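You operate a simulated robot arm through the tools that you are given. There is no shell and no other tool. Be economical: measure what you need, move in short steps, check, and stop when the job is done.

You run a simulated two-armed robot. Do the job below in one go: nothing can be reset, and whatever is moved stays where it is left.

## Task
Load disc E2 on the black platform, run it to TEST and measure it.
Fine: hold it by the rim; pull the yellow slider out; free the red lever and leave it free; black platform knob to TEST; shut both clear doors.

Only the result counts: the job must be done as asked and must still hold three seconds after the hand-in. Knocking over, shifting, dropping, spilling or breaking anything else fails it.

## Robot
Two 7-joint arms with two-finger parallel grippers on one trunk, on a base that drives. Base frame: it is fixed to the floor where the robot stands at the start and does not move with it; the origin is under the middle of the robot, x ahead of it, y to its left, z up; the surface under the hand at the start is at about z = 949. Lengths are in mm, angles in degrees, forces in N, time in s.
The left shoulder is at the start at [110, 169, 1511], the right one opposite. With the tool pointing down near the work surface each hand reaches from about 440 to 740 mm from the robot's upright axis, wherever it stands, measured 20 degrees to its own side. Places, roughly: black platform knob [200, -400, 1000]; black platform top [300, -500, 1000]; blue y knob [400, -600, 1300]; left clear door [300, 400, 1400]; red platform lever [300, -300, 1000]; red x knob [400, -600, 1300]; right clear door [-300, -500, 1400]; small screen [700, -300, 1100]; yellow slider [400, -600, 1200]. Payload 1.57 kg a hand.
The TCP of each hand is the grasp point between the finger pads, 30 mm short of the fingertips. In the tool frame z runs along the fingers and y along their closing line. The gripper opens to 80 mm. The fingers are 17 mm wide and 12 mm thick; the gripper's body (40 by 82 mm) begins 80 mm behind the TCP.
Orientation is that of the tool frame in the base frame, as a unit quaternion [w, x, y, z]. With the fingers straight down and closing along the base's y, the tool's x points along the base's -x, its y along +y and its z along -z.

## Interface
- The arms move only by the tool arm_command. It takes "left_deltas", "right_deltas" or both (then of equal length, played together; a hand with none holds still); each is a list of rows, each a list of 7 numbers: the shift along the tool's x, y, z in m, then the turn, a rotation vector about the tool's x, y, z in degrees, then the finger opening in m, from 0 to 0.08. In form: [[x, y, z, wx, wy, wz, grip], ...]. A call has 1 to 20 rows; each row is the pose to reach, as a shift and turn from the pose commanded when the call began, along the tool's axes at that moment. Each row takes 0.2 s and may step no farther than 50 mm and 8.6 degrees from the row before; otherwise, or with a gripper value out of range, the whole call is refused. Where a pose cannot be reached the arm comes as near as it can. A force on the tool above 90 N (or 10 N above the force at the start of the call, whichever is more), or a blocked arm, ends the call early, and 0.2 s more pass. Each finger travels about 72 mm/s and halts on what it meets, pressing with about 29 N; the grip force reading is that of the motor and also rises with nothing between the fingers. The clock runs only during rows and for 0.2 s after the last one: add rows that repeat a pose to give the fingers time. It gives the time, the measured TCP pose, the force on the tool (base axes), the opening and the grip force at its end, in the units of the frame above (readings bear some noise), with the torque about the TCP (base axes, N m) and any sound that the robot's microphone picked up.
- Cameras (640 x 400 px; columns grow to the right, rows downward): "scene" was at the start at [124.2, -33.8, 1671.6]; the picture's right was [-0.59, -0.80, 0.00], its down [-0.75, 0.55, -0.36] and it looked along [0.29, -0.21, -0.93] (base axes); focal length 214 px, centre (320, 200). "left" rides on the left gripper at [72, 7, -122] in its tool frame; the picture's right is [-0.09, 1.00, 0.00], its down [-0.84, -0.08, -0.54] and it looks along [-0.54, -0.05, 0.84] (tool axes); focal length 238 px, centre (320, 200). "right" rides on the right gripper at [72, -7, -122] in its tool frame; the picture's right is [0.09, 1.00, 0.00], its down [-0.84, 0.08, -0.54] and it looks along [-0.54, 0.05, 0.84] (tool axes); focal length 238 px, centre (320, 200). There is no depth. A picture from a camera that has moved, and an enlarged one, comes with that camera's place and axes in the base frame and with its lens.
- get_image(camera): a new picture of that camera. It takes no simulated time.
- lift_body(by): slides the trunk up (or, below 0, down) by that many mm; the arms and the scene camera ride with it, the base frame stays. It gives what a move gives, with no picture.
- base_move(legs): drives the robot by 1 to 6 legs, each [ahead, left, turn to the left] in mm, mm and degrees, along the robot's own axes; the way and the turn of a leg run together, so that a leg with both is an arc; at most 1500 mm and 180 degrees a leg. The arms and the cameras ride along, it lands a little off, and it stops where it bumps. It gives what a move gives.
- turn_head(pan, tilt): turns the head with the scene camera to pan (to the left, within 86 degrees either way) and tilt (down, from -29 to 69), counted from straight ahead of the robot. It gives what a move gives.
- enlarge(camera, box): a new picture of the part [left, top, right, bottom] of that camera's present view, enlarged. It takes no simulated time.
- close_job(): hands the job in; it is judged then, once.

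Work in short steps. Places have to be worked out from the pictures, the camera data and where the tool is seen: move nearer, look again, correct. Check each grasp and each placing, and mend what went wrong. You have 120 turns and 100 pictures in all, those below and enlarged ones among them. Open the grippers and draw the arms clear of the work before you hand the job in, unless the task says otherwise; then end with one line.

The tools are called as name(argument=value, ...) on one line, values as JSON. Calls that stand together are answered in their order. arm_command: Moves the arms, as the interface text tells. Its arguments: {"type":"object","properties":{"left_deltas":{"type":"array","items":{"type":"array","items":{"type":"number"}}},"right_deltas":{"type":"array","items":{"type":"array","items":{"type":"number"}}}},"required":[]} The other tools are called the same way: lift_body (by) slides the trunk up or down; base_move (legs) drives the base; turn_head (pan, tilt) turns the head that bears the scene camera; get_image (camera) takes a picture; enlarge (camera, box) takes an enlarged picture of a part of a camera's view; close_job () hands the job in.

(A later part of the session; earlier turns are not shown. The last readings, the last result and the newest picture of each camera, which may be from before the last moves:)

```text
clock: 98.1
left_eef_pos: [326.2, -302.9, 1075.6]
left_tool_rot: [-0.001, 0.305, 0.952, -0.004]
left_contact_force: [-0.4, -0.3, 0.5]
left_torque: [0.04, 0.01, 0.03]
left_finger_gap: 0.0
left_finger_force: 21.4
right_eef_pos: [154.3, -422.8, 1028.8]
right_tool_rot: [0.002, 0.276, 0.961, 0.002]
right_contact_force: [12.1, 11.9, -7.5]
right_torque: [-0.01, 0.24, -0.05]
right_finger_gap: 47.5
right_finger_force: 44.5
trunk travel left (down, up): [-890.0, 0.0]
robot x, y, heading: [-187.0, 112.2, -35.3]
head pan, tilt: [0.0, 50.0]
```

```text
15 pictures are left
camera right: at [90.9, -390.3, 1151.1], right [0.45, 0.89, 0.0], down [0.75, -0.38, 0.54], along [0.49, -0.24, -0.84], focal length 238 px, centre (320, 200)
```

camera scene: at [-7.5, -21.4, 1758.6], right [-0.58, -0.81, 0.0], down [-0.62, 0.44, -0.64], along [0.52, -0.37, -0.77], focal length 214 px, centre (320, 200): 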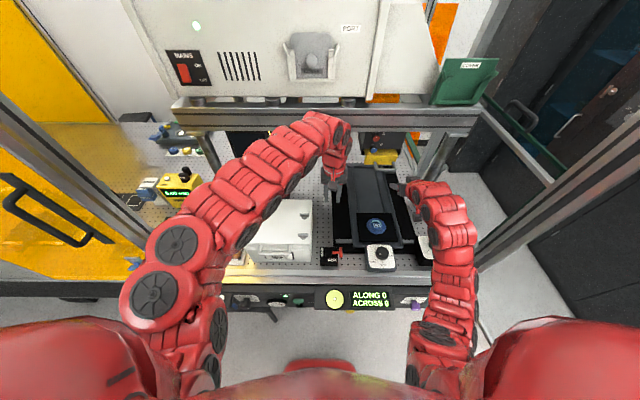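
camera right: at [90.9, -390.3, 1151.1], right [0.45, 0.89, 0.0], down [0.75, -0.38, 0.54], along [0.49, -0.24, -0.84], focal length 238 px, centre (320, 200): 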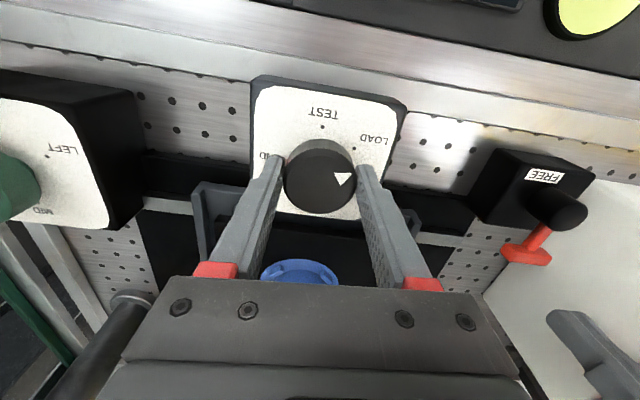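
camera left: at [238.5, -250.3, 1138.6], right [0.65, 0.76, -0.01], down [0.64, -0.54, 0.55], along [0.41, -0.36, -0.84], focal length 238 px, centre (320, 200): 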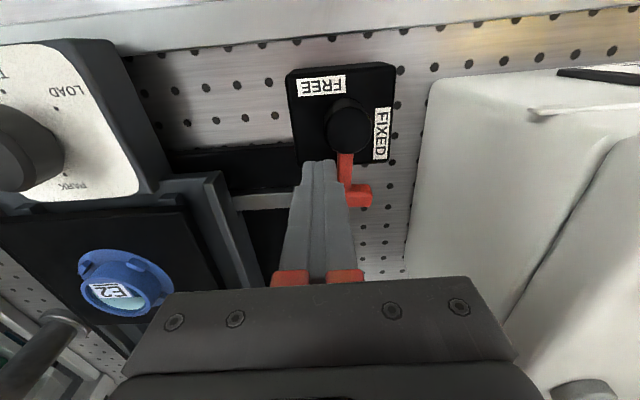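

Torque about the knob was almost zero this time. I turn another 24° and enlarge to judge the pointer exactly.

arm_command(right_deltas=[[0, 0, 0, 0, 0, -4, 0], [0, 0, 0, 0, 0, -8, 0], [0, 0, 0, 0, 0, -12, 0], [0, 0, 0, 0, 0, -16, 0], [0, 0, 0, 0, 0, -20, 0], [0, 0, 0, 0, 0, -24, 0]])

enlarge(camera="right", box=[210, 60, 450, 240])

```text
clock: 99.5
left_eef_pos: [325.6, -303.9, 1075.8]
left_tool_rot: [-0.002, 0.304, 0.953, -0.005]
left_contact_force: [-0.4, 0.1, -0.9]
left_torque: [0.02, 0.01, 0.0]
left_finger_gap: 0.1
left_finger_force: 21.1
right_eef_pos: [154.7, -423.2, 1029.4]
right_tool_rot: [0.002, 0.071, 0.997, 0.0]
right_contact_force: [3.5, 6.6, -3.7]
right_torque: [0.18, -0.15, -1.35]
right_finger_gap: 47.3
right_finger_force: 44.8
trunk travel left (down, up): [-890.0, 0.0]
robot x, y, heading: [-194.7, 111.9, -35.4]
head pan, tilt: [0.0, 50.0]
```

```text
2.22 times, centred on (330, 150) of right
camera zoom: at [82.7, -419.6, 1151.6], right [0.05, 1.0, 0.0], down [0.84, -0.04, 0.55], along [0.55, -0.03, -0.84], focal length 530 px, centre (298, 311)
```

zoom: 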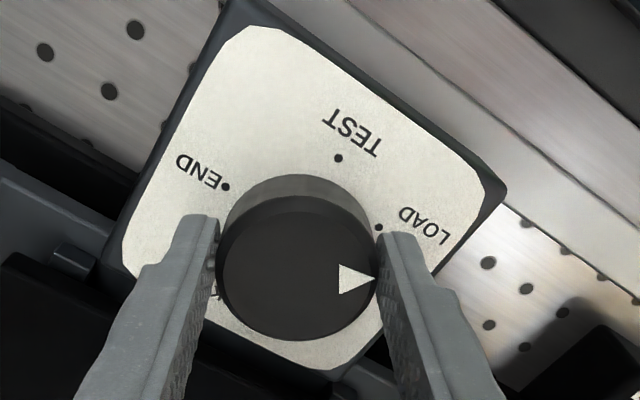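

The knob holds against 1.35 N·m counter-clockwise, so it's blocked that way. Dots suggest the dial's dead zone may lie between LOAD and TEST, so I test clockwise by 30°.

arm_command(right_deltas=[[0, 0, 0, 0, 0, 5, 0], [0, 0, 0, 0, 0, 10, 0], [0, 0, 0, 0, 0, 15, 0], [0, 0, 0, 0, 0, 20, 0], [0, 0, 0, 0, 0, 25, 0], [0, 0, 0, 0, 0, 30, 0], [0, 0, 0, 0, 0, 36, 0], [0, 0, 0, 0, 0, 36, 0]])

enlarge(camera="right", box=[210, 60, 450, 240])

```text
clock: 101.3
left_eef_pos: [325.5, -302.3, 1077.7]
left_tool_rot: [0.0, 0.304, 0.953, -0.004]
left_contact_force: [-0.2, -0.2, 0.0]
left_torque: [-0.03, -0.02, -0.03]
left_finger_gap: 0.0
left_finger_force: 21.4
right_eef_pos: [155.3, -421.4, 1030.3]
right_tool_rot: [0.003, 0.377, 0.926, 0.002]
right_contact_force: [6.0, 11.6, -0.7]
right_torque: [0.35, -0.13, 0.12]
right_finger_gap: 47.4
right_finger_force: 45.0
trunk travel left (down, up): [-890.0, 0.0]
robot x, y, heading: [-189.4, 109.5, -35.7]
head pan, tilt: [0.0, 50.0]
```

```text
2.22 times, centred on (330, 150) of right
camera zoom: at [99.1, -376.9, 1152.6], right [0.63, 0.78, 0.0], down [0.65, -0.53, 0.55], along [0.43, -0.34, -0.84], focal length 530 px, centre (298, 311)
```

zoom: 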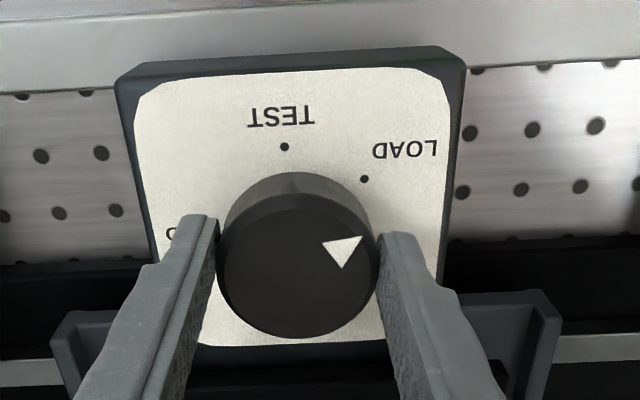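

Locked both ways with the lever inward, so inward = FIXED and right = FREE; clockwise with the lever free is untested. I straddle the T with the left hand again to swing it right.

arm_command(left_deltas=[[0.013, 0.002, 0, 0, 0, 0, 0.04], [0.013, 0.002, 0, 0, 0, 0, 0.06], [0.013, 0.002, 0.03, 0, 0, 0, 0.06], [0.013, 0.002, 0.062, 0, 0, 0, 0.056], [0.013, 0.002, 0.062, 0, 0, 0, 0.056]], right_deltas=[[0, 0, 0, 0, 0, 0, 0.06], [0, 0, 0, 0, 0, 0, 0.065], [0, 0, 0, 0, 0, 0, 0.065], [0, 0, 0, 0, 0, 0, 0.065], [0, 0, 0, 0, 0, 0, 0.065]])

arm_command(left_deltas=[[0.0005, -0.007, 0, 0, 0, 8, 0.056], [0.0019, -0.0138, 0, 0, 0, 16, 0.056], [0.0043, -0.0203, 0, 0, 0, 24, 0.056], [0.0076, -0.0265, 0, 0, 0, 32, 0.056], [0.0117, -0.0321, 0, 0, 0, 40, 0.056], [0.0165, -0.0372, 0, 0, 0, 48, 0.056], [0.022, -0.0415, 0, 0, 0, 56, 0.056], [0.0281, -0.0449, 0, 0, 0, 64, 0.056], [0.0345, -0.0476, 0, 0, 0, 72, 0.056], [0.0413, -0.0492, 0, 0, 0, 78, 0.056], [0.0483, -0.05, 0, 0, 0, 80, 0.056], [0.0552, -0.0497, 0, 0, 0, 80, 0.056], [0.0587, -0.0492, 0, 0, 0, 80, 0.056]])

get_image(camera="left")

```text
clock: 102.5
left_eef_pos: [316.2, -296.3, 1016.3]
left_tool_rot: [0.001, 0.304, 0.953, -0.004]
left_contact_force: [0.5, 0.3, 0.0]
left_torque: [-0.01, -0.01, 0.0]
left_finger_gap: 56.1
left_finger_force: 0.1
right_eef_pos: [153.2, -423.7, 1030.4]
right_tool_rot: [0.002, 0.376, 0.927, 0.001]
right_contact_force: [-0.1, 0.7, 1.0]
right_torque: [0.01, -0.02, 0.01]
right_finger_gap: 64.8
right_finger_force: 0.1
trunk travel left (down, up): [-890.0, 0.0]
robot x, y, heading: [-190.5, 110.8, -35.1]
head pan, tilt: [0.0, 50.0]
```

```text
clock: 105.3
left_eef_pos: [242.4, -302.3, 1013.5]
left_tool_rot: [0.002, 0.845, 0.535, -0.003]
left_contact_force: [6.2, -4.9, 3.0]
left_torque: [-0.13, -0.17, -0.14]
left_finger_gap: 62.8
left_finger_force: 4.0
right_eef_pos: [153.9, -425.0, 1030.7]
right_tool_rot: [0.003, 0.377, 0.926, 0.001]
right_contact_force: [0.2, -0.4, 0.1]
right_torque: [0.02, -0.01, 0.03]
right_finger_gap: 65.2
right_finger_force: 0.0
trunk travel left (down, up): [-890.0, 0.0]
robot x, y, heading: [-190.2, 114.2, -35.3]
head pan, tilt: [0.0, 50.0]
```

```text
12 pictures are left
camera left: at [278.6, -239.9, 1135.6], right [0.86, -0.51, 0.0], down [-0.43, -0.72, 0.55], along [-0.28, -0.47, -0.84], focal length 238 px, centre (320, 200)
```

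left: 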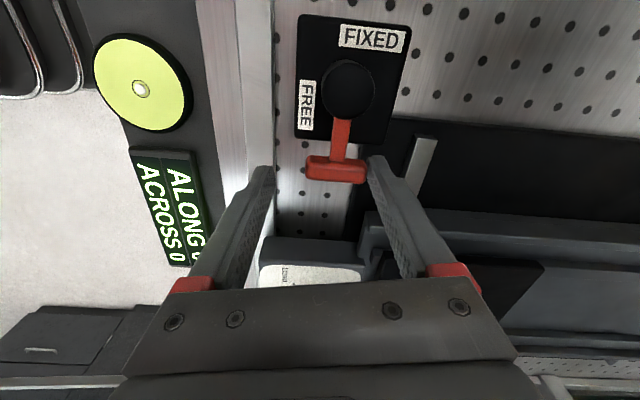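

Lever is at its FREE stop again. Now I re-grip the knob from a counter-clockwise hand position and turn it clockwise 70° to test.

arm_command(right_deltas=[[0, 0, 0, 0, 0, -8, 0.065], [0, 0, 0, 0, 0, -16, 0.065], [0, 0, 0, 0, 0, -24, 0.065], [0, 0, 0, 0, 0, -32, 0.065], [0, 0, 0, 0, 0, -40, 0.065], [0, 0, 0.002, 0, 0, -40, 0.045], [0, 0, 0.002, 0, 0, -40, 0.02], [0, 0, 0.002, 0, 0, -40, 0.0]])

arm_command(right_deltas=[[0, 0, 0, 0, 0, 5, 0], [0, 0, 0, 0, 0, 10, 0], [0, 0, 0, 0, 0, 15, 0], [0, 0, 0, 0, 0, 20, 0], [0, 0, 0, 0, 0, 25, 0], [0, 0, 0, 0, 0, 30, 0], [0, 0, 0, 0, 0, 35, 0], [0, 0, 0, 0, 0, 40, 0], [0, 0, 0, 0, 0, 45, 0], [0, 0, 0, 0, 0, 50, 0], [0, 0, 0, 0, 0, 55, 0], [0, 0, 0, 0, 0, 60, 0], [0, 0, 0, 0, 0, 65, 0], [0, 0, 0, 0, 0, 70, 0]])

enlarge(camera="right", box=[210, 60, 450, 240])

```text
clock: 107.1
left_eef_pos: [240.7, -302.6, 1013.6]
left_tool_rot: [0.003, 0.845, 0.534, -0.003]
left_contact_force: [7.5, -7.9, -3.7]
left_torque: [-0.07, -0.05, -0.16]
left_finger_gap: 65.3
left_finger_force: 4.8
right_eef_pos: [154.6, -423.6, 1026.3]
right_tool_rot: [0.004, 0.036, 0.999, 0.001]
right_contact_force: [-1.2, 2.8, 11.8]
right_torque: [0.64, -0.01, 0.05]
right_finger_gap: 47.4
right_finger_force: 45.1
trunk travel left (down, up): [-890.0, 0.0]
robot x, y, heading: [-192.6, 109.2, -35.4]
head pan, tilt: [0.0, 50.0]
```

```text
clock: 110.1
left_eef_pos: [240.2, -302.4, 1013.6]
left_tool_rot: [0.002, 0.845, 0.534, -0.002]
left_contact_force: [9.6, -4.3, -1.4]
left_torque: [0.0, -0.15, -0.09]
left_finger_gap: 65.2
left_finger_force: 5.4
right_eef_pos: [154.3, -423.3, 1027.0]
right_tool_rot: [0.002, 0.604, 0.797, 0.002]
right_contact_force: [-8.4, 8.2, -4.1]
right_torque: [-0.76, 0.4, 0.08]
right_finger_gap: 47.5
right_finger_force: 44.7
trunk travel left (down, up): [-890.0, 0.0]
robot x, y, heading: [-193.3, 108.2, -35.5]
head pan, tilt: [0.0, 50.0]
```

```text
2.22 times, centred on (330, 150) of right
camera zoom: at [128.6, -357.0, 1149.2], right [0.93, 0.36, 0.01], down [0.3, -0.79, 0.54], along [0.2, -0.5, -0.84], focal length 530 px, centre (298, 311)
```

zoom: 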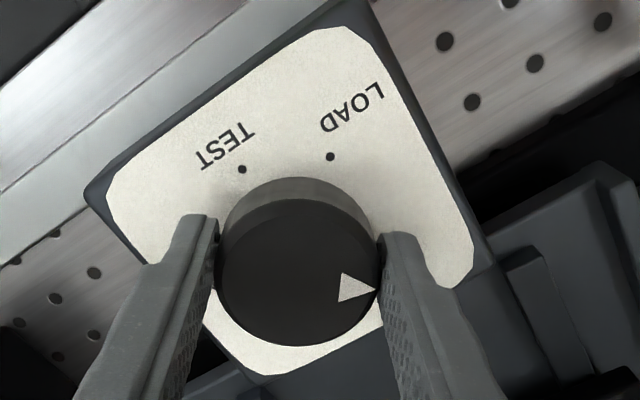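

With the lever free the knob does turn clockwise: pointer moved about 76° past LOAD toward PARK. LOAD is a counter-clockwise end stop, so TEST is reached the long way round (~210° more). I ratchet again.

arm_command(right_deltas=[[0, 0, 0, 0, 0, 0, 0.05], [0, 0, 0, 0, 0, 0, 0.065], [0, 0, 0, 0, 0, -8, 0.065], [0, 0, 0, 0, 0, -16, 0.065], [0, 0, 0, 0, 0, -24, 0.065], [0, 0, 0, 0, 0, -32, 0.065], [0, 0, 0, 0, 0, -40, 0.065], [0, 0, 0, 0, 0, -48, 0.065], [0, 0, 0, 0, 0, -56, 0.065], [0, 0, 0, 0, 0, -64, 0.065], [0, 0, 0, 0, 0, -70, 0.065], [0, 0, 0, 0, 0, -70, 0.045], [0, 0, 0, 0, 0, -70, 0.02], [0, 0, 0, 0, 0, -70, 0]])

arm_command(right_deltas=[[0, 0, 0, 0, 0, 5, 0], [0, 0, 0, 0, 0, 10, 0], [0, 0, 0, 0, 0, 15, 0], [0, 0, 0, 0, 0, 20, 0], [0, 0, 0, 0, 0, 25, 0], [0, 0, 0, 0, 0, 30, 0], [0, 0, 0, 0, 0, 35, 0], [0, 0, 0, 0, 0, 40, 0], [0, 0, 0, 0, 0, 45, 0], [0, 0, 0, 0, 0, 50, 0], [0, 0, 0, 0, 0, 55, 0], [0, 0, 0, 0, 0, 60, 0], [0, 0, 0, 0, 0, 65, 0], [0, 0, 0, 0, 0, 70, 0]])

get_image(camera="right")

```text
clock: 113.1
left_eef_pos: [241.0, -303.3, 1012.3]
left_tool_rot: [0.002, 0.846, 0.534, -0.003]
left_contact_force: [8.2, -2.6, -1.2]
left_torque: [0.0, -0.16, -0.02]
left_finger_gap: 63.4
left_finger_force: 4.6
right_eef_pos: [156.6, -424.3, 1028.4]
right_tool_rot: [0.004, 0.036, 0.999, 0.001]
right_contact_force: [1.7, -2.8, 3.2]
right_torque: [-0.23, -0.32, 0.05]
right_finger_gap: 47.7
right_finger_force: 45.2
trunk travel left (down, up): [-890.0, 0.0]
robot x, y, heading: [-192.5, 109.7, -35.3]
head pan, tilt: [0.0, 50.0]
```

```text
clock: 116.1
left_eef_pos: [241.9, -302.5, 1014.6]
left_tool_rot: [0.002, 0.845, 0.534, -0.004]
left_contact_force: [8.0, -5.5, -2.7]
left_torque: [-0.05, -0.02, -0.13]
left_finger_gap: 64.2
left_finger_force: 4.6
right_eef_pos: [154.8, -423.4, 1028.1]
right_tool_rot: [0.002, 0.604, 0.797, 0.003]
right_contact_force: [-1.6, 3.4, 6.0]
right_torque: [1.13, 0.88, 0.08]
right_finger_gap: 47.4
right_finger_force: 45.5
trunk travel left (down, up): [-890.0, 0.0]
robot x, y, heading: [-187.8, 106.7, -35.4]
head pan, tilt: [0.0, 50.0]
```

```text
10 pictures are left
camera right: at [129.5, -357.0, 1149.4], right [0.93, 0.36, 0.01], down [0.3, -0.79, 0.54], along [0.2, -0.5, -0.84], focal length 238 px, centre (320, 200)
```

right: 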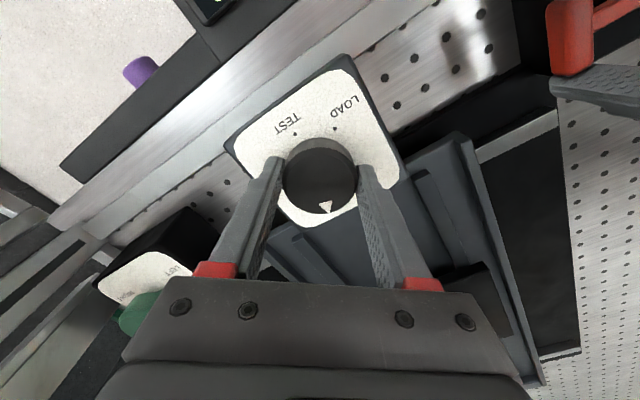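

Pointer moved another ~60–70° and the carriage is travelling. I continue two more ratchets clockwise.

arm_command(right_deltas=[[0, 0, 0, 0, 0, 0, 0.05], [0, 0, 0, 0, 0, 0, 0.065], [0, 0, 0, 0, 0, -8, 0.065], [0, 0, 0, 0, 0, -16, 0.065], [0, 0, 0, 0, 0, -24, 0.065], [0, 0, 0, 0, 0, -32, 0.065], [0, 0, 0, 0, 0, -40, 0.065], [0, 0, 0, 0, 0, -48, 0.065], [0, 0, 0, 0, 0, -56, 0.065], [0, 0, 0, 0, 0, -64, 0.065], [0, 0, 0, 0, 0, -70, 0.065], [0, 0, 0, 0, 0, -70, 0.045], [0, 0, 0, 0, 0, -70, 0.02], [0, 0, 0, 0, 0, -70, 0]])

arm_command(right_deltas=[[0, 0, 0, 0, 0, 5, 0], [0, 0, 0, 0, 0, 10, 0], [0, 0, 0, 0, 0, 15, 0], [0, 0, 0, 0, 0, 20, 0], [0, 0, 0, 0, 0, 25, 0], [0, 0, 0, 0, 0, 30, 0], [0, 0, 0, 0, 0, 35, 0], [0, 0, 0, 0, 0, 40, 0], [0, 0, 0, 0, 0, 45, 0], [0, 0, 0, 0, 0, 50, 0], [0, 0, 0, 0, 0, 55, 0], [0, 0, 0, 0, 0, 60, 0], [0, 0, 0, 0, 0, 65, 0], [0, 0, 0, 0, 0, 70, 0]])

arm_command(right_deltas=[[0, 0, 0, 0, 0, 0, 0.05], [0, 0, 0, 0, 0, 0, 0.065], [0, 0, 0, 0, 0, -8, 0.065], [0, 0, 0, 0, 0, -16, 0.065], [0, 0, 0, 0, 0, -24, 0.065], [0, 0, 0, 0, 0, -32, 0.065], [0, 0, 0, 0, 0, -40, 0.065], [0, 0, 0, 0, 0, -48, 0.065], [0, 0, 0, 0, 0, -56, 0.065], [0, 0, 0, 0, 0, -64, 0.065], [0, 0, 0, 0, 0, -70, 0.065], [0, 0, 0, 0, 0, -70, 0.065]])

get_image(camera="right")

```text
clock: 119.1
left_eef_pos: [241.3, -303.4, 1013.2]
left_tool_rot: [0.002, 0.845, 0.535, -0.003]
left_contact_force: [8.7, -3.1, 3.8]
left_torque: [-0.07, -0.25, -0.01]
left_finger_gap: 64.0
left_finger_force: 3.9
right_eef_pos: [154.5, -424.6, 1027.3]
right_tool_rot: [0.003, 0.036, 0.999, 0.001]
right_contact_force: [0.1, -0.3, 0.2]
right_torque: [-0.1, -0.14, 0.03]
right_finger_gap: 47.5
right_finger_force: 45.1
trunk travel left (down, up): [-890.0, 0.0]
robot x, y, heading: [-189.6, 109.7, -35.4]
head pan, tilt: [0.0, 50.0]
```

```text
clock: 122.1
left_eef_pos: [242.1, -302.2, 1013.6]
left_tool_rot: [0.003, 0.845, 0.534, -0.002]
left_contact_force: [7.7, -3.8, 3.1]
left_torque: [-0.11, -0.25, -0.04]
left_finger_gap: 63.3
left_finger_force: 3.6
right_eef_pos: [155.7, -423.6, 1026.4]
right_tool_rot: [0.004, 0.603, 0.798, 0.003]
right_contact_force: [5.6, -5.1, 3.6]
right_torque: [-1.2, 0.03, 0.02]
right_finger_gap: 47.3
right_finger_force: 45.0
trunk travel left (down, up): [-890.0, 0.0]
robot x, y, heading: [-191.6, 109.7, -35.7]
head pan, tilt: [0.0, 50.0]
```

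```text
clock: 124.7
left_eef_pos: [242.3, -302.4, 1013.1]
left_tool_rot: [0.001, 0.845, 0.534, -0.003]
left_contact_force: [8.4, -2.1, 0.0]
left_torque: [0.01, -0.14, 0.02]
left_finger_gap: 63.5
left_finger_force: 4.1
right_eef_pos: [154.5, -425.5, 1027.5]
right_tool_rot: [0.003, 0.036, 0.999, 0.001]
right_contact_force: [0.1, 0.5, 0.9]
right_torque: [-0.01, -0.01, 0.01]
right_finger_gap: 65.2
right_finger_force: 0.1
trunk travel left (down, up): [-890.0, 0.0]
robot x, y, heading: [-189.0, 109.8, -35.5]
head pan, tilt: [0.0, 50.0]
```

```text
9 pictures are left
camera right: at [82.7, -426.6, 1148.9], right [-0.02, 1.0, 0.0], down [0.84, 0.02, 0.55], along [0.55, 0.01, -0.84], focal length 238 px, centre (320, 200)
```

right: 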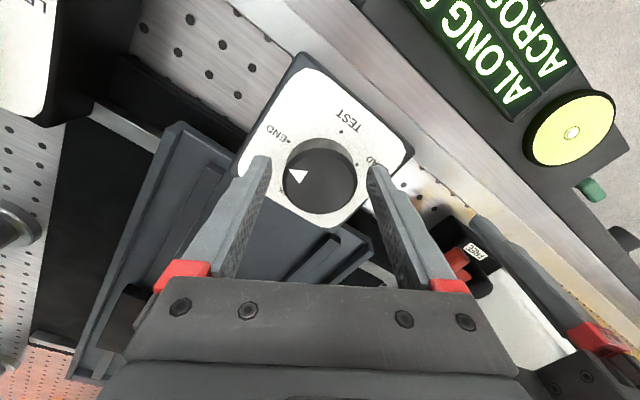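

Pointer is nearing END (reading ~253°); about 105–110° clockwise remains to TEST. Next ratchet of 70°, then check.

arm_command(right_deltas=[[0, 0, 0.001, 0, 0, 0, 0.045], [0, 0, 0.001, 0, 0, 0, 0.02], [0, 0, 0.001, 0, 0, 0, 0], [0, 0, 0.001, 0, 0, 0, 0], [0, 0, 0.001, 0, 0, 5, 0], [0, 0, 0.001, 0, 0, 10, 0], [0, 0, 0.001, 0, 0, 15, 0], [0, 0, 0.001, 0, 0, 20, 0], [0, 0, 0.001, 0, 0, 25, 0], [0, 0, 0.001, 0, 0, 30, 0], [0, 0, 0.001, 0, 0, 35, 0], [0, 0, 0.001, 0, 0, 40, 0], [0, 0, 0.001, 0, 0, 45, 0], [0, 0, 0.001, 0, 0, 50, 0], [0, 0, 0.001, 0, 0, 55, 0], [0, 0, 0.001, 0, 0, 60, 0], [0, 0, 0.001, 0, 0, 65, 0], [0, 0, 0.001, 0, 0, 70, 0]])

enlarge(camera="right", box=[210, 60, 450, 240])

```text
clock: 128.5
left_eef_pos: [241.9, -302.1, 1013.7]
left_tool_rot: [0.001, 0.845, 0.535, -0.003]
left_contact_force: [7.1, -7.4, -0.3]
left_torque: [-0.16, -0.12, -0.22]
left_finger_gap: 64.3
left_finger_force: 4.8
right_eef_pos: [154.8, -424.3, 1027.0]
right_tool_rot: [0.002, 0.603, 0.798, 0.002]
right_contact_force: [9.4, -4.8, 24.7]
right_torque: [0.01, 0.04, 0.01]
right_finger_gap: 47.5
right_finger_force: 45.5
trunk travel left (down, up): [-890.0, 0.0]
robot x, y, heading: [-192.2, 108.9, -35.5]
head pan, tilt: [0.0, 50.0]
```

```text
2.22 times, centred on (330, 150) of right
camera zoom: at [128.9, -357.6, 1148.8], right [0.93, 0.36, 0.01], down [0.3, -0.78, 0.54], along [0.2, -0.5, -0.84], focal length 530 px, centre (298, 311)
```

zoom: 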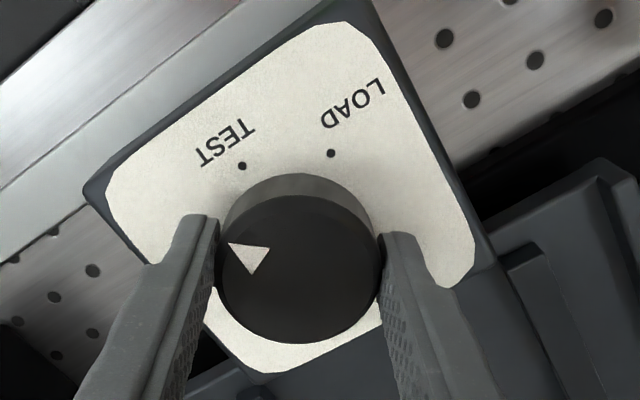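

About 54° remains to TEST. One more ratchet of 54°, then I check.

arm_command(right_deltas=[[0, 0, 0, 0, 0, 0, 0.05], [0, 0, 0, 0, 0, 0, 0.065], [0, 0, 0, 0, 0, -8, 0.065], [0, 0, 0, 0, 0, -16, 0.065], [0, 0, 0, 0, 0, -24, 0.065], [0, 0, 0, 0, 0, -32, 0.065], [0, 0, 0, 0, 0, -40, 0.065], [0, 0, 0, 0, 0, -48, 0.065], [0, 0, 0, 0, 0, -56, 0.065], [0, 0, 0, 0, 0, -64, 0.065], [0, 0, 0, 0, 0, -70, 0.065], [0, 0, 0, 0, 0, -70, 0.045], [0, 0, 0, 0, 0, -70, 0.02], [0, 0, 0, 0, 0, -70, 0], [0, 0, 0, 0, 0, -70, 0]])

arm_command(right_deltas=[[0, 0, 0, 0, 0, 5, 0], [0, 0, 0, 0, 0, 10, 0], [0, 0, 0, 0, 0, 15, 0], [0, 0, 0, 0, 0, 20, 0], [0, 0, 0, 0, 0, 25, 0], [0, 0, 0, 0, 0, 30, 0], [0, 0, 0, 0, 0, 35, 0], [0, 0, 0, 0, 0, 40, 0], [0, 0, 0, 0, 0, 45, 0], [0, 0, 0, 0, 0, 50, 0], [0, 0, 0, 0, 0, 54, 0], [0, 0, 0, 0, 0, 54, 0]])

enlarge(camera="right", box=[210, 60, 450, 240])

```text
clock: 131.7
left_eef_pos: [241.7, -301.9, 1013.3]
left_tool_rot: [0.002, 0.845, 0.535, -0.004]
left_contact_force: [8.0, -1.2, 1.0]
left_torque: [-0.01, -0.16, 0.03]
left_finger_gap: 62.4
left_finger_force: 4.3
right_eef_pos: [154.0, -424.5, 1026.2]
right_tool_rot: [0.003, 0.036, 0.999, 0.001]
right_contact_force: [4.3, -4.4, 0.6]
right_torque: [-0.3, -0.37, 0.06]
right_finger_gap: 47.2
right_finger_force: 44.8
trunk travel left (down, up): [-890.0, 0.0]
robot x, y, heading: [-192.6, 108.6, -35.4]
head pan, tilt: [0.0, 50.0]
```

```text
clock: 134.3
left_eef_pos: [243.0, -301.3, 1013.5]
left_tool_rot: [0.002, 0.845, 0.534, -0.003]
left_contact_force: [8.2, -2.8, 3.2]
left_torque: [-0.17, -0.22, -0.03]
left_finger_gap: 63.5
left_finger_force: 3.8
right_eef_pos: [155.4, -424.7, 1026.0]
right_tool_rot: [0.001, 0.487, 0.873, 0.002]
right_contact_force: [-1.0, -1.8, -4.2]
right_torque: [-0.68, 0.4, 0.89]
right_finger_gap: 47.2
right_finger_force: 44.4
trunk travel left (down, up): [-890.0, 0.0]
robot x, y, heading: [-191.4, 111.7, -35.5]
head pan, tilt: [0.0, 50.0]
```

```text
2.22 times, centred on (330, 150) of right
camera zoom: at [112.1, -367.4, 1147.3], right [0.8, 0.6, 0.0], down [0.5, -0.67, 0.54], along [0.33, -0.43, -0.84], focal length 530 px, centre (298, 311)
```

zoom: 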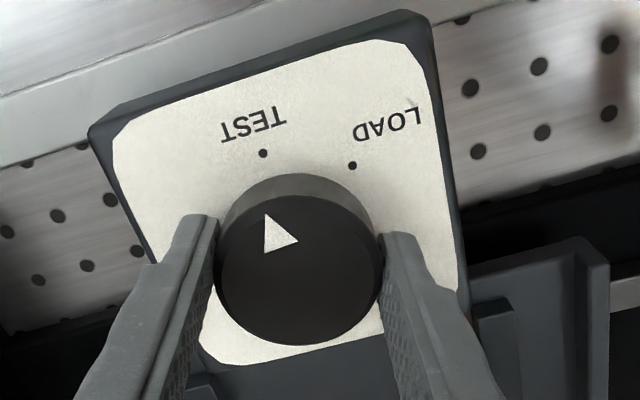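

Pointer is at or nearly at TEST and the torque has risen (0.89 N·m), suggesting its end stop. I press another 12° and then read it.

arm_command(right_deltas=[[0, 0, 0, 0, 0, 3, 0], [0, 0, 0, 0, 0, 6, 0], [0, 0, 0, 0, 0, 9, 0], [0, 0, 0, 0, 0, 12, 0], [0, 0, 0, 0, 0, 12, 0]])

arm_command(right_deltas=[[0, 0, 0, 0, 0, 0, 0.05], [0, 0, 0, 0, 0, 0, 0.07], [0, 0, -0.02, 0, 0, 0, 0.07], [0, 0, -0.045, 0, 0, 0, 0.07], [0, 0, -0.045, 0, 0, 0, 0.07]], left_deltas=[[-0.002, 0.008, 0, 0, 0, 0, 0.066], [-0.002, 0.008, -0.02, 0, 0, 0, 0.066], [-0.002, 0.008, -0.045, 0, 0, 0, 0.066], [-0.002, 0.008, -0.065, 0, 0, 0, 0.066], [-0.002, 0.008, -0.065, 0, 0, 0, 0.066]])

enlarge(camera="right", box=[180, 30, 560, 270])

```text
clock: 135.5
left_eef_pos: [242.9, -302.1, 1013.3]
left_tool_rot: [0.002, 0.845, 0.535, -0.003]
left_contact_force: [7.0, -3.9, 3.5]
left_torque: [-0.15, -0.23, -0.05]
left_finger_gap: 63.1
left_finger_force: 3.9
right_eef_pos: [155.3, -424.2, 1026.3]
right_tool_rot: [0.001, 0.575, 0.818, 0.004]
right_contact_force: [0.1, 1.7, -8.6]
right_torque: [0.18, -0.05, 0.74]
right_finger_gap: 47.2
right_finger_force: 44.6
trunk travel left (down, up): [-890.0, 0.0]
robot x, y, heading: [-191.8, 108.4, -35.3]
head pan, tilt: [0.0, 50.0]
```

```text
clock: 136.7
left_eef_pos: [249.3, -307.6, 1078.5]
left_tool_rot: [0.002, 0.845, 0.535, -0.003]
left_contact_force: [0.3, -0.6, 0.3]
left_torque: [0.01, 0.02, 0.0]
left_finger_gap: 66.0
left_finger_force: 0.0
right_eef_pos: [152.9, -425.2, 1073.2]
right_tool_rot: [0.001, 0.574, 0.819, 0.003]
right_contact_force: [0.4, 0.0, 0.2]
right_torque: [0.01, 0.03, 0.04]
right_finger_gap: 70.2
right_finger_force: 0.1
trunk travel left (down, up): [-890.0, 0.0]
robot x, y, heading: [-193.3, 114.1, -35.3]
head pan, tilt: [0.0, 50.0]
```

```text
1.67 times, centred on (370, 150) of right
camera zoom: at [122.4, -360.1, 1194.4], right [0.91, 0.42, 0.01], down [0.35, -0.76, 0.54], along [0.24, -0.49, -0.84], focal length 397 px, centre (237, 283)
```

zoom: 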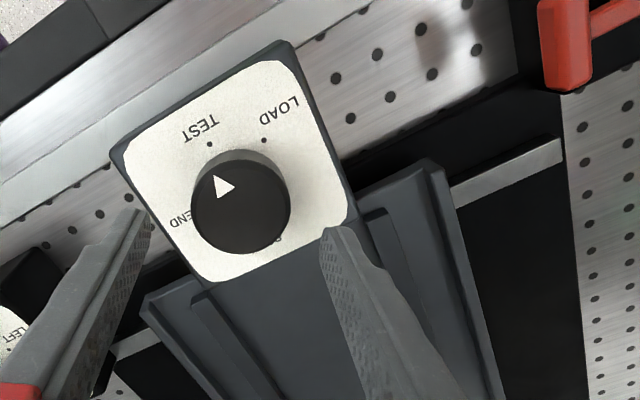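

Pointer is on TEST at its stop, the carriage has run in, and the lever is still free. Now I back the robot straight out to see the doors.

base_move(legs=[[-480, 0, 0]])

turn_head(pan=0, tilt=20)

get_image(camera="scene")

```text
clock: 139.3
left_eef_pos: [-111.5, -62.6, 1081.6]
left_tool_rot: [0.004, 0.848, 0.53, -0.002]
left_contact_force: [-1.6, 0.4, 0.5]
left_torque: [-0.02, -0.03, -0.01]
left_finger_gap: 65.9
left_finger_force: 0.0
right_eef_pos: [-207.9, -179.5, 1074.8]
right_tool_rot: [0.004, 0.579, 0.815, 0.003]
right_contact_force: [-0.5, 0.5, 0.9]
right_torque: [-0.06, 0.0, -0.02]
right_finger_gap: 70.0
right_finger_force: 0.1
trunk travel left (down, up): [-890.0, 0.0]
robot x, y, heading: [-543.0, 355.8, -36.2]
head pan, tilt: [0.0, 50.0]
stopped in leg 1: the robot was blocked; the commanded pose is now the measured one
```

```text
clock: 140.3
left_eef_pos: [-107.4, -66.8, 1077.6]
left_tool_rot: [0.001, 0.847, 0.531, -0.003]
left_contact_force: [0.0, -0.4, 0.4]
left_torque: [0.0, -0.02, 0.01]
left_finger_gap: 66.2
left_finger_force: 0.0
right_eef_pos: [-204.6, -182.2, 1072.4]
right_tool_rot: [0.001, 0.579, 0.816, 0.002]
right_contact_force: [0.3, 0.5, 0.9]
right_torque: [0.01, 0.04, 0.02]
right_finger_gap: 70.0
right_finger_force: 0.1
trunk travel left (down, up): [-890.0, 0.0]
robot x, y, heading: [-540.4, 357.0, -35.9]
head pan, tilt: [0.0, 20.0]
```

```text
5 pictures are left
camera scene: at [-402.5, 254.0, 1803.9], right [-0.59, -0.81, 0.0], down [-0.28, 0.2, -0.94], along [0.76, -0.55, -0.34], focal length 214 px, centre (320, 200)
```

scene: 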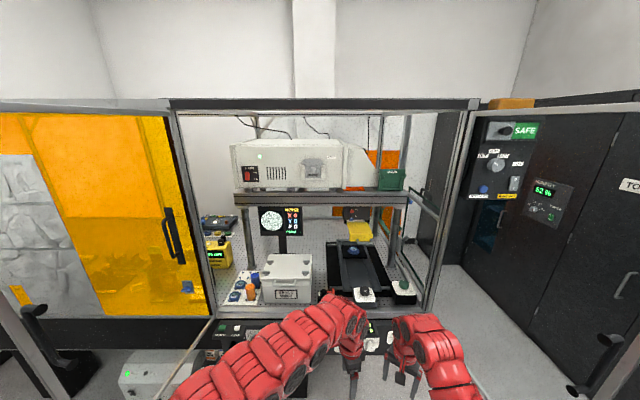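

The doors stand at 90° open with hinges at about (u -500 / 580, v 330), length ~545, handles near the free edges. MEASURE is near (421, 197, 940). To push each door shut from its outer side I first fold both hands in close and low.

arm_command(left_deltas=[[0.021, -0.0105, 0.008, 0, 0, -8, 0.04], [0.042, -0.021, 0.016, 0, 0, -16, 0.02], [0.063, -0.0315, 0.024, 0, 0, -24, 0], [0.084, -0.042, 0.032, 0, 0, -32, 0], [0.105, -0.0525, 0.04, 0, 0, -40, 0], [0.126, -0.063, 0.048, 0, 0, -48, 0], [0.147, -0.0735, 0.056, 0, 0, -56, 0], [0.168, -0.084, 0.064, 0, 0, -64, 0], [0.189, -0.0945, 0.072, 0, 0, -72, 0], [0.2096, -0.105, 0.08, 0, 0, -80, 0], [0.2096, -0.105, 0.08, 0, 0, -80, 0]], right_deltas=[[0.0165, -0.0006, 0.0075, 0, 0, -3.5, 0.05], [0.033, -0.0012, 0.015, 0, 0, -7, 0.03], [0.0495, -0.0018, 0.0225, 0, 0, -10.5, 0.01], [0.066, -0.0024, 0.03, 0, 0, -14, 0], [0.0825, -0.003, 0.0375, 0, 0, -17.5, 0], [0.099, -0.0036, 0.045, 0, 0, -21, 0], [0.1155, -0.0042, 0.0525, 0, 0, -24.5, 0], [0.132, -0.0048, 0.06, 0, 0, -28, 0], [0.1485, -0.0054, 0.0675, 0, 0, -31.5, 0], [0.165, -0.006, 0.075, 0, 0, -35, 0], [0.165, -0.006, 0.075, 0, 0, -35, 0]])

```text
clock: 142.7
left_eef_pos: [-53.0, 82.2, 994.4]
left_tool_rot: [0.001, 0.308, 0.951, -0.004]
left_contact_force: [-0.3, 0.6, 0.5]
left_torque: [0.03, -0.01, -0.01]
left_finger_gap: 0.0
left_finger_force: 21.0
left hand out of reach, approached as far as the arm can: row 3, 4, 5, 6, 7, 8, 9, 10, 11
right_eef_pos: [-264.5, -28.4, 998.3]
right_tool_rot: [0.003, 0.307, 0.952, 0.002]
right_contact_force: [0.1, 0.4, 0.1]
right_torque: [0.01, 0.02, -0.05]
right_finger_gap: 0.0
right_finger_force: 21.0
trunk travel left (down, up): [-890.0, 0.0]
robot x, y, heading: [-540.1, 358.4, -36.1]
head pan, tilt: [0.0, 20.0]
```

Hands are in. I step ahead 60 and right 60 off whatever is behind, then turn left 90° (hand sweep radius clears the left door's edge).

base_move(legs=[[60, -60, 0], [0, 0, 90]])

```text
clock: 147.7
left_eef_pos: [-271.1, 772.1, 994.0]
left_tool_rot: [0.002, -0.47, 0.883, -0.003]
left_contact_force: [0.4, 0.3, -0.4]
left_torque: [-0.01, -0.03, 0.01]
left_finger_gap: 0.1
left_finger_force: 21.6
right_eef_pos: [-155.4, 564.1, 998.8]
right_tool_rot: [0.001, -0.471, 0.882, 0.004]
right_contact_force: [0.0, -0.5, -1.2]
right_torque: [0.0, 0.05, -0.05]
right_finger_gap: 0.2
right_finger_force: 21.3
trunk travel left (down, up): [-890.0, 0.0]
robot x, y, heading: [-533.1, 268.6, 56.1]
head pan, tilt: [0.0, 20.0]
```

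Heading landed at 56°. I drive ahead ~246 mm (correcting -2°) so the right hand goes beyond the left door's plane, behind its free edge, ready to hook its outer face.

base_move(legs=[[0, 0, -2], [220, 0, 0]])

arm_command(right_deltas=[[0, -0.04, 0, 0, 0, 0, 0], [0, -0.08, 0, 0, 0, 0, 0], [0, -0.12, 0, 0, 0, 0, 0], [0, -0.16, 0, 0, 0, 0, 0], [0, -0.2, 0, 0, 0, 0, 0], [0, -0.2, 0, 0, 0, 0, 0]])

turn_head(pan=-50, tilt=45)

get_image(camera="scene")

```text
clock: 149.7
left_eef_pos: [-129.7, 938.4, 993.2]
left_tool_rot: [0.003, -0.455, 0.891, -0.002]
left_contact_force: [0.8, -0.2, 0.1]
left_torque: [0.04, 0.0, -0.01]
left_finger_gap: 0.0
left_finger_force: 21.4
right_eef_pos: [-19.4, 726.6, 997.5]
right_tool_rot: [0.001, -0.456, 0.89, 0.004]
right_contact_force: [0.0, 0.1, -0.2]
right_torque: [0.0, 0.01, 0.01]
right_finger_gap: 0.0
right_finger_force: 21.2
trunk travel left (down, up): [-890.0, 0.0]
robot x, y, heading: [-401.0, 446.3, 54.2]
head pan, tilt: [0.0, 20.0]
```

```text
clock: 151.1
left_eef_pos: [-129.4, 939.6, 993.4]
left_tool_rot: [0.003, -0.455, 0.89, -0.003]
left_contact_force: [-0.5, -0.1, 1.3]
left_torque: [0.01, 0.01, -0.02]
left_finger_gap: 0.0
left_finger_force: 21.0
right_eef_pos: [145.2, 612.6, 994.8]
right_tool_rot: [0.002, -0.457, 0.889, 0.003]
right_contact_force: [0.1, 0.6, 0.4]
right_torque: [0.0, -0.01, 0.01]
right_finger_gap: 0.0
right_finger_force: 21.7
trunk travel left (down, up): [-890.0, 0.0]
robot x, y, heading: [-400.1, 448.4, 53.9]
head pan, tilt: [0.0, 20.0]
```

```text
clock: 152.3
left_eef_pos: [-128.9, 939.5, 993.8]
left_tool_rot: [0.002, -0.454, 0.891, -0.003]
left_contact_force: [-0.1, -0.4, 0.6]
left_torque: [0.01, 0.01, -0.02]
left_finger_gap: 0.0
left_finger_force: 21.1
right_eef_pos: [145.9, 613.4, 995.7]
right_tool_rot: [0.003, -0.456, 0.89, 0.003]
right_contact_force: [0.2, 0.1, 0.1]
right_torque: [0.04, -0.01, 0.04]
right_finger_gap: 0.0
right_finger_force: 21.2
trunk travel left (down, up): [-890.0, 0.0]
robot x, y, heading: [-402.3, 449.4, 53.9]
head pan, tilt: [-50.0, 45.0]
```

```text
4 pictures are left
camera scene: at [-277.1, 519.6, 1765.6], right [0.07, -1.0, 0.0], down [-0.7, -0.05, -0.71], along [0.71, 0.05, -0.71], focal length 214 px, centre (320, 200)
```

scene: 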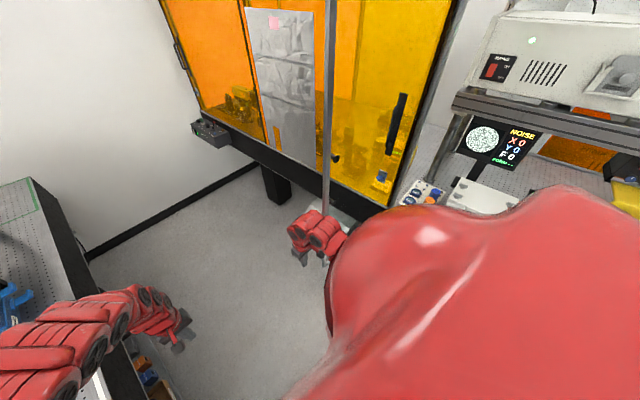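

The free edge is exactly at v≈-215 and the right hand is just outside it. I slide the hand 60 mm further along so it overlaps the outer face.

arm_command(right_deltas=[[0, -0.03, 0, 0, 0, 0, 0], [0, -0.06, 0, 0, 0, 0, 0], [0, -0.075, 0, 0, 0, 0, 0], [0, -0.075, 0, 0, 0, 0, 0]])

```text
clock: 153.5
left_eef_pos: [-155.6, 982.7, 992.5]
left_tool_rot: [0.006, -0.482, 0.876, -0.009]
left_contact_force: [-0.4, -0.3, 0.0]
left_torque: [0.09, -0.04, -0.01]
left_finger_gap: 0.0
left_finger_force: 21.4
right_eef_pos: [196.4, 646.4, 1000.0]
right_tool_rot: [0.005, -0.498, 0.867, 0.002]
right_contact_force: [-0.8, -0.6, -0.2]
right_torque: [-0.05, -0.01, 0.04]
right_finger_gap: 0.0
right_finger_force: 21.6
trunk travel left (down, up): [-890.0, 0.0]
robot x, y, heading: [-388.7, 468.0, 57.8]
head pan, tilt: [-50.0, 45.0]
stopped in row 4 (right hand): the arm was blocked; the commanded pose is now the measured one
```

The forearm met the door edge and turned me slightly; hooking from inside isn't clean. I'll pull the hand back and go round to the door's outer side instead: ahead, turning right in two stages.

arm_command(right_deltas=[[0, 0.04, 0, 0, 0, 0, 0], [0, 0.08, 0, 0, 0, 0, 0], [0, 0.12, 0, 0, 0, 0, 0], [0, 0.16, 0, 0, 0, 0, 0], [0, 0.2, 0, 0, 0, 0, 0], [0, 0.25, 0, 0, 0, 0, 0], [0, 0.25, 0, 0, 0, 0, 0]])

base_move(legs=[[0, 0, -3.8], [300, 0, 0], [0, 0, -45]])

```text
clock: 155.1
left_eef_pos: [-142.1, 972.2, 994.7]
left_tool_rot: [0.003, -0.48, 0.877, -0.003]
left_contact_force: [0.3, -0.3, 0.3]
left_torque: [0.05, 0.0, 0.0]
left_finger_gap: 0.0
left_finger_force: 20.7
right_eef_pos: [-1.0, 753.5, 994.8]
right_tool_rot: [0.001, -0.486, 0.874, 0.004]
right_contact_force: [0.2, -0.1, 0.9]
right_torque: [0.01, 0.03, -0.02]
right_finger_gap: 0.0
right_finger_force: 21.7
trunk travel left (down, up): [-890.0, 0.0]
robot x, y, heading: [-388.8, 464.2, 57.3]
head pan, tilt: [-50.0, 45.0]
```

```text
clock: 158.7
left_eef_pos: [209.2, 1084.8, 994.5]
left_tool_rot: [0.003, -0.301, 0.954, -0.004]
left_contact_force: [-0.4, 0.1, 0.1]
left_torque: [0.0, 0.0, -0.04]
left_finger_gap: 0.0
left_finger_force: 21.2
right_eef_pos: [255.0, 832.3, 996.2]
right_tool_rot: [0.001, -0.311, 0.95, 0.007]
right_contact_force: [-0.4, 0.4, 0.8]
right_torque: [-0.03, -0.02, -0.02]
right_finger_gap: 0.0
right_finger_force: 21.4
trunk travel left (down, up): [-890.0, 0.0]
robot x, y, heading: [-212.5, 707.7, 34.9]
head pan, tilt: [-50.0, 45.0]
stopped in leg 3: the robot was blocked; the commanded pose is now the measured one
```

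The right elbow met the door's free edge during the turn. I shift away from it, finish to the 45° heading, sidestep left-forward, and then face the station.

base_move(legs=[[-20, 57, 0], [0, 0, -26], [221, 165, 0]])

```text
clock: 160.8
left_eef_pos: [265.4, 941.7, 996.4]
left_tool_rot: [0.005, -0.115, 0.993, -0.007]
left_contact_force: [0.4, 0.5, 0.1]
left_torque: [-0.01, 0.01, 0.01]
left_finger_gap: 0.1
left_finger_force: 21.3
right_eef_pos: [211.7, 691.6, 996.9]
right_tool_rot: [0.003, -0.128, 0.992, 0.006]
right_contact_force: [-0.2, 0.2, -0.7]
right_torque: [-0.03, 0.0, 0.01]
right_finger_gap: 0.0
right_finger_force: 21.8
trunk travel left (down, up): [-890.0, 0.0]
robot x, y, heading: [-262.3, 743.8, 13.2]
head pan, tilt: [-50.0, 45.0]
stopped in leg 2: the robot was blocked; the commanded pose is now the measured one
```

Blocked again, likely the base against what's behind at v≈-950. I step 40 mm inward, then sidestep left and finish turning.

base_move(legs=[[26, -30, 0], [198, 158, 0], [0, 0, -49]])

```text
clock: 161.6
left_eef_pos: [265.6, 940.1, 997.3]
left_tool_rot: [0.007, -0.116, 0.993, -0.007]
left_contact_force: [-0.1, -0.4, 0.2]
left_torque: [0.04, 0.01, -0.02]
left_finger_gap: 0.0
left_finger_force: 21.5
right_eef_pos: [211.9, 691.3, 996.3]
right_tool_rot: [0.0, -0.129, 0.992, 0.007]
right_contact_force: [0.3, 0.2, 0.5]
right_torque: [-0.03, 0.0, 0.0]
right_finger_gap: 0.0
right_finger_force: 21.7
trunk travel left (down, up): [-890.0, 0.0]
robot x, y, heading: [-253.1, 743.6, 13.6]
head pan, tilt: [-50.0, 45.0]
stopped in leg 1: the robot was blocked; the commanded pose is now the measured one
```

Blocked moving inward too, so contact is on the door side. I look there.

turn_head(pan=-45, tilt=35)

get_image(camera="scene")

```text
clock: 162.3
left_eef_pos: [265.7, 938.8, 998.0]
left_tool_rot: [0.006, -0.116, 0.993, -0.007]
left_contact_force: [-0.1, -0.8, 0.2]
left_torque: [0.0, -0.01, -0.02]
left_finger_gap: 0.1
left_finger_force: 21.4
right_eef_pos: [211.4, 691.8, 996.2]
right_tool_rot: [0.001, -0.13, 0.991, 0.007]
right_contact_force: [0.4, -0.7, -0.5]
right_torque: [0.01, -0.03, 0.02]
right_finger_gap: 0.0
right_finger_force: 21.3
trunk travel left (down, up): [-890.0, 0.0]
robot x, y, heading: [-251.7, 741.5, 13.6]
head pan, tilt: [-45.0, 35.0]
```

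```text
3 pictures are left
camera scene: at [-116.7, 723.8, 1781.6], right [-0.52, -0.85, 0.0], down [-0.48, 0.3, -0.82], along [0.7, -0.43, -0.57], focal length 214 px, centre (320, 200)
```

scene: 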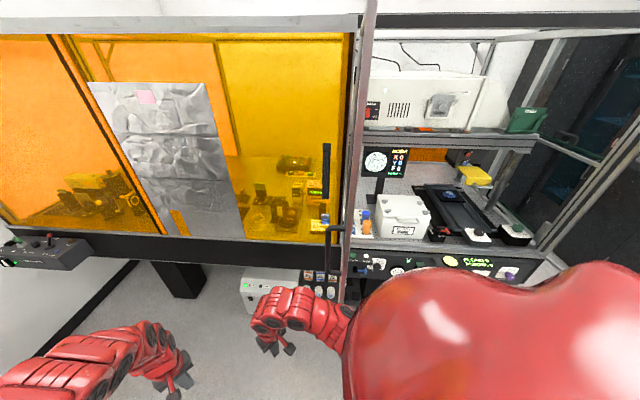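

The right forearm crosses the door's free edge, which is what blocks. I sidestep straight left (away from the edge) first, then inward, then turn to face the station.

base_move(legs=[[184, 170, 0], [39, -46, 0], [0, 0, -49]])

```text
clock: 166.9
left_eef_pos: [418.6, 631.9, 994.8]
left_tool_rot: [0.0, 0.313, 0.95, -0.006]
left_contact_force: [0.3, 0.4, -1.3]
left_torque: [0.02, -0.01, 0.03]
left_finger_gap: 0.0
left_finger_force: 21.4
right_eef_pos: [193.6, 514.5, 992.0]
right_tool_rot: [0.002, 0.3, 0.954, 0.01]
right_contact_force: [-0.9, -0.4, -0.4]
right_torque: [-0.02, -0.02, 0.01]
right_finger_gap: 0.1
right_finger_force: 21.8
trunk travel left (down, up): [-890.0, 0.0]
robot x, y, heading: [-70.9, 908.8, -36.7]
head pan, tilt: [-45.0, 35.0]
```

I'm now outside the left door, right hand against its outer face (u≈-530). I push it round: right, then right-and-inward.

base_move(legs=[[16, -160, 0], [75, -154, 0], [125, -119, 0]])

```text
clock: 170.5
left_eef_pos: [330.5, 156.6, 995.1]
left_tool_rot: [0.0, 0.317, 0.948, -0.005]
left_contact_force: [-0.2, 0.4, -0.4]
left_torque: [-0.04, 0.03, 0.03]
left_finger_gap: 0.0
left_finger_force: 21.4
right_eef_pos: [104.7, 39.0, 993.9]
right_tool_rot: [0.003, 0.303, 0.953, 0.01]
right_contact_force: [0.6, 0.9, 0.8]
right_torque: [-0.04, -0.02, 0.03]
right_finger_gap: 0.0
right_finger_force: 21.3
trunk travel left (down, up): [-890.0, 0.0]
robot x, y, heading: [-152.1, 439.1, -36.6]
head pan, tilt: [-45.0, 35.0]
```

Door is following (no resistance). Before the last stretch over the front panel I raise both hands about 80 mm.

arm_command(right_deltas=[[-0.02, 0, -0.02, 0, 0, 0, 0], [-0.05, 0, -0.04, 0, 0, 0, 0], [-0.08, 0, -0.06, 0, 0, 0, 0], [-0.1, 0, -0.08, 0, 0, 0, 0], [-0.1, 0, -0.08, 0, 0, 0, 0]], left_deltas=[[0, 0, -0.02, 0, 0, 0, 0], [0, 0, -0.04, 0, 0, 0, 0], [0, 0, -0.06, 0, 0, 0, 0], [0, 0, -0.08, 0, 0, 0, 0], [0, 0, -0.08, 0, 0, 0, 0]])

base_move(legs=[[50, -50, 0], [90, -20, 0]])

```text
clock: 171.7
left_eef_pos: [358.2, 119.6, 1052.5]
left_tool_rot: [0.0, 0.317, 0.949, -0.005]
left_contact_force: [0.6, -0.2, 0.3]
left_torque: [0.03, 0.0, 0.02]
left_finger_gap: 0.0
left_finger_force: 21.2
left hand out of reach, approached as far as the arm can: row 1, 2, 3, 4, 5
right_eef_pos: [185.6, -21.1, 1071.1]
right_tool_rot: [0.003, 0.303, 0.953, 0.011]
right_contact_force: [-0.6, 0.3, -0.1]
right_torque: [-0.01, -0.04, 0.01]
right_finger_gap: 0.0
right_finger_force: 21.5
trunk travel left (down, up): [-890.0, 0.0]
robot x, y, heading: [-155.6, 437.0, -36.8]
head pan, tilt: [-45.0, 35.0]
```

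```text
clock: 172.8
left_eef_pos: [357.5, 63.7, 1056.9]
left_tool_rot: [0.0, 0.314, 0.949, -0.004]
left_contact_force: [0.6, -0.2, -0.2]
left_torque: [-0.01, 0.0, -0.01]
left_finger_gap: 0.0
left_finger_force: 21.0
right_eef_pos: [188.1, -81.2, 1075.9]
right_tool_rot: [0.007, 0.302, 0.953, 0.009]
right_contact_force: [0.9, -0.2, 0.5]
right_torque: [0.0, -0.01, 0.0]
right_finger_gap: 0.0
right_finger_force: 20.6
trunk travel left (down, up): [-890.0, 0.0]
robot x, y, heading: [-147.2, 367.8, -36.6]
head pan, tilt: [-45.0, 35.0]
stopped in leg 1: the robot was blocked; the commanded pose is now the measured one
```

Stopped with both hands touching the door at roughly 13° short of closed. I look at what blocks.

turn_head(pan=0, tilt=35)

get_image(camera="scene")

```text
clock: 174.0
left_eef_pos: [358.3, 64.1, 1056.7]
left_tool_rot: [0.0, 0.314, 0.95, -0.004]
left_contact_force: [-0.4, 1.2, 0.2]
left_torque: [0.01, 0.0, 0.03]
left_finger_gap: 0.0
left_finger_force: 21.7
right_eef_pos: [187.1, -81.9, 1077.0]
right_tool_rot: [0.007, 0.302, 0.953, 0.01]
right_contact_force: [-0.5, -0.7, 0.6]
right_torque: [-0.02, 0.02, 0.02]
right_finger_gap: 0.0
right_finger_force: 21.6
trunk travel left (down, up): [-890.0, 0.0]
robot x, y, heading: [-147.1, 364.1, -36.7]
head pan, tilt: [0.0, 35.0]
```

```text
2 pictures are left
camera scene: at [-28.3, 277.4, 1781.9], right [-0.6, -0.8, 0.0], down [-0.45, 0.34, -0.83], along [0.66, -0.49, -0.56], focal length 214 px, centre (320, 200)
```

scene: 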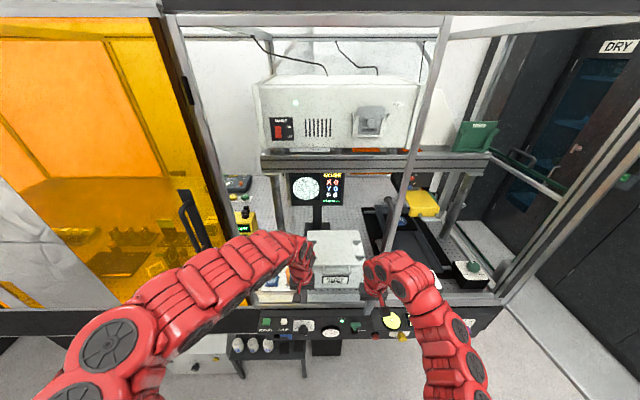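

The screen view shows the left door's edge in line with the frame: it's shut. I back out, centre, and fold the hands in again for the right door.

base_move(legs=[[-275, 0, 0], [0, -211, 0]])

arm_command(left_deltas=[[0.02, 0.02, 0.015, 0, 0, 0, 0], [0.045, 0.04, 0.03, 0, 0, 0, 0], [0.075, 0.06, 0.045, 0, 0, 0, 0], [0.1, 0.08, 0.06, 0, 0, 0, 0], [0.127, 0.1, 0.065, 0, 0, 0, 0], [0.127, 0.1, 0.065, 0, 0, 0, 0]], right_deltas=[[0.02, 0, 0.02, 0, 0, 0, 0], [0.04, 0, 0.04, 0, 0, 0, 0], [0.06, 0, 0.06, 0, 0, 0, 0], [0.085, 0, 0.075, 0, 0, 0, 0], [0.085, 0, 0.075, 0, 0, 0, 0], [0.085, 0, 0.075, 0, 0, 0, 0]])

```text
clock: 177.1
left_eef_pos: [26.3, 52.1, 1049.1]
left_tool_rot: [-0.003, 0.308, 0.952, -0.003]
left_contact_force: [-0.2, -0.2, -0.1]
left_torque: [-0.03, -0.01, -0.01]
left_finger_gap: 0.0
left_finger_force: 21.2
right_eef_pos: [-142.8, -94.5, 1071.7]
right_tool_rot: [0.003, 0.298, 0.955, 0.01]
right_contact_force: [-0.4, 0.1, 0.5]
right_torque: [-0.01, 0.0, 0.01]
right_finger_gap: 0.0
right_finger_force: 21.2
trunk travel left (down, up): [-890.0, 0.0]
robot x, y, heading: [-491.9, 353.3, -35.9]
head pan, tilt: [0.0, 35.0]
```

```text
clock: 178.5
left_eef_pos: [54.8, 143.6, 993.7]
left_tool_rot: [-0.004, 0.308, 0.951, -0.002]
left_contact_force: [0.0, 0.6, 0.3]
left_torque: [-0.03, 0.01, -0.03]
left_finger_gap: 0.0
left_finger_force: 21.4
left hand out of reach, approached as far as the arm can: row 1, 2, 3, 4, 5, 6
right_eef_pos: [-214.4, -45.5, 994.7]
right_tool_rot: [0.003, 0.297, 0.955, 0.011]
right_contact_force: [0.6, 0.1, 0.5]
right_torque: [0.04, 0.01, 0.01]
right_finger_gap: 0.1
right_finger_force: 21.4
trunk travel left (down, up): [-890.0, 0.0]
robot x, y, heading: [-491.8, 354.8, -35.9]
head pan, tilt: [0.0, 35.0]
```

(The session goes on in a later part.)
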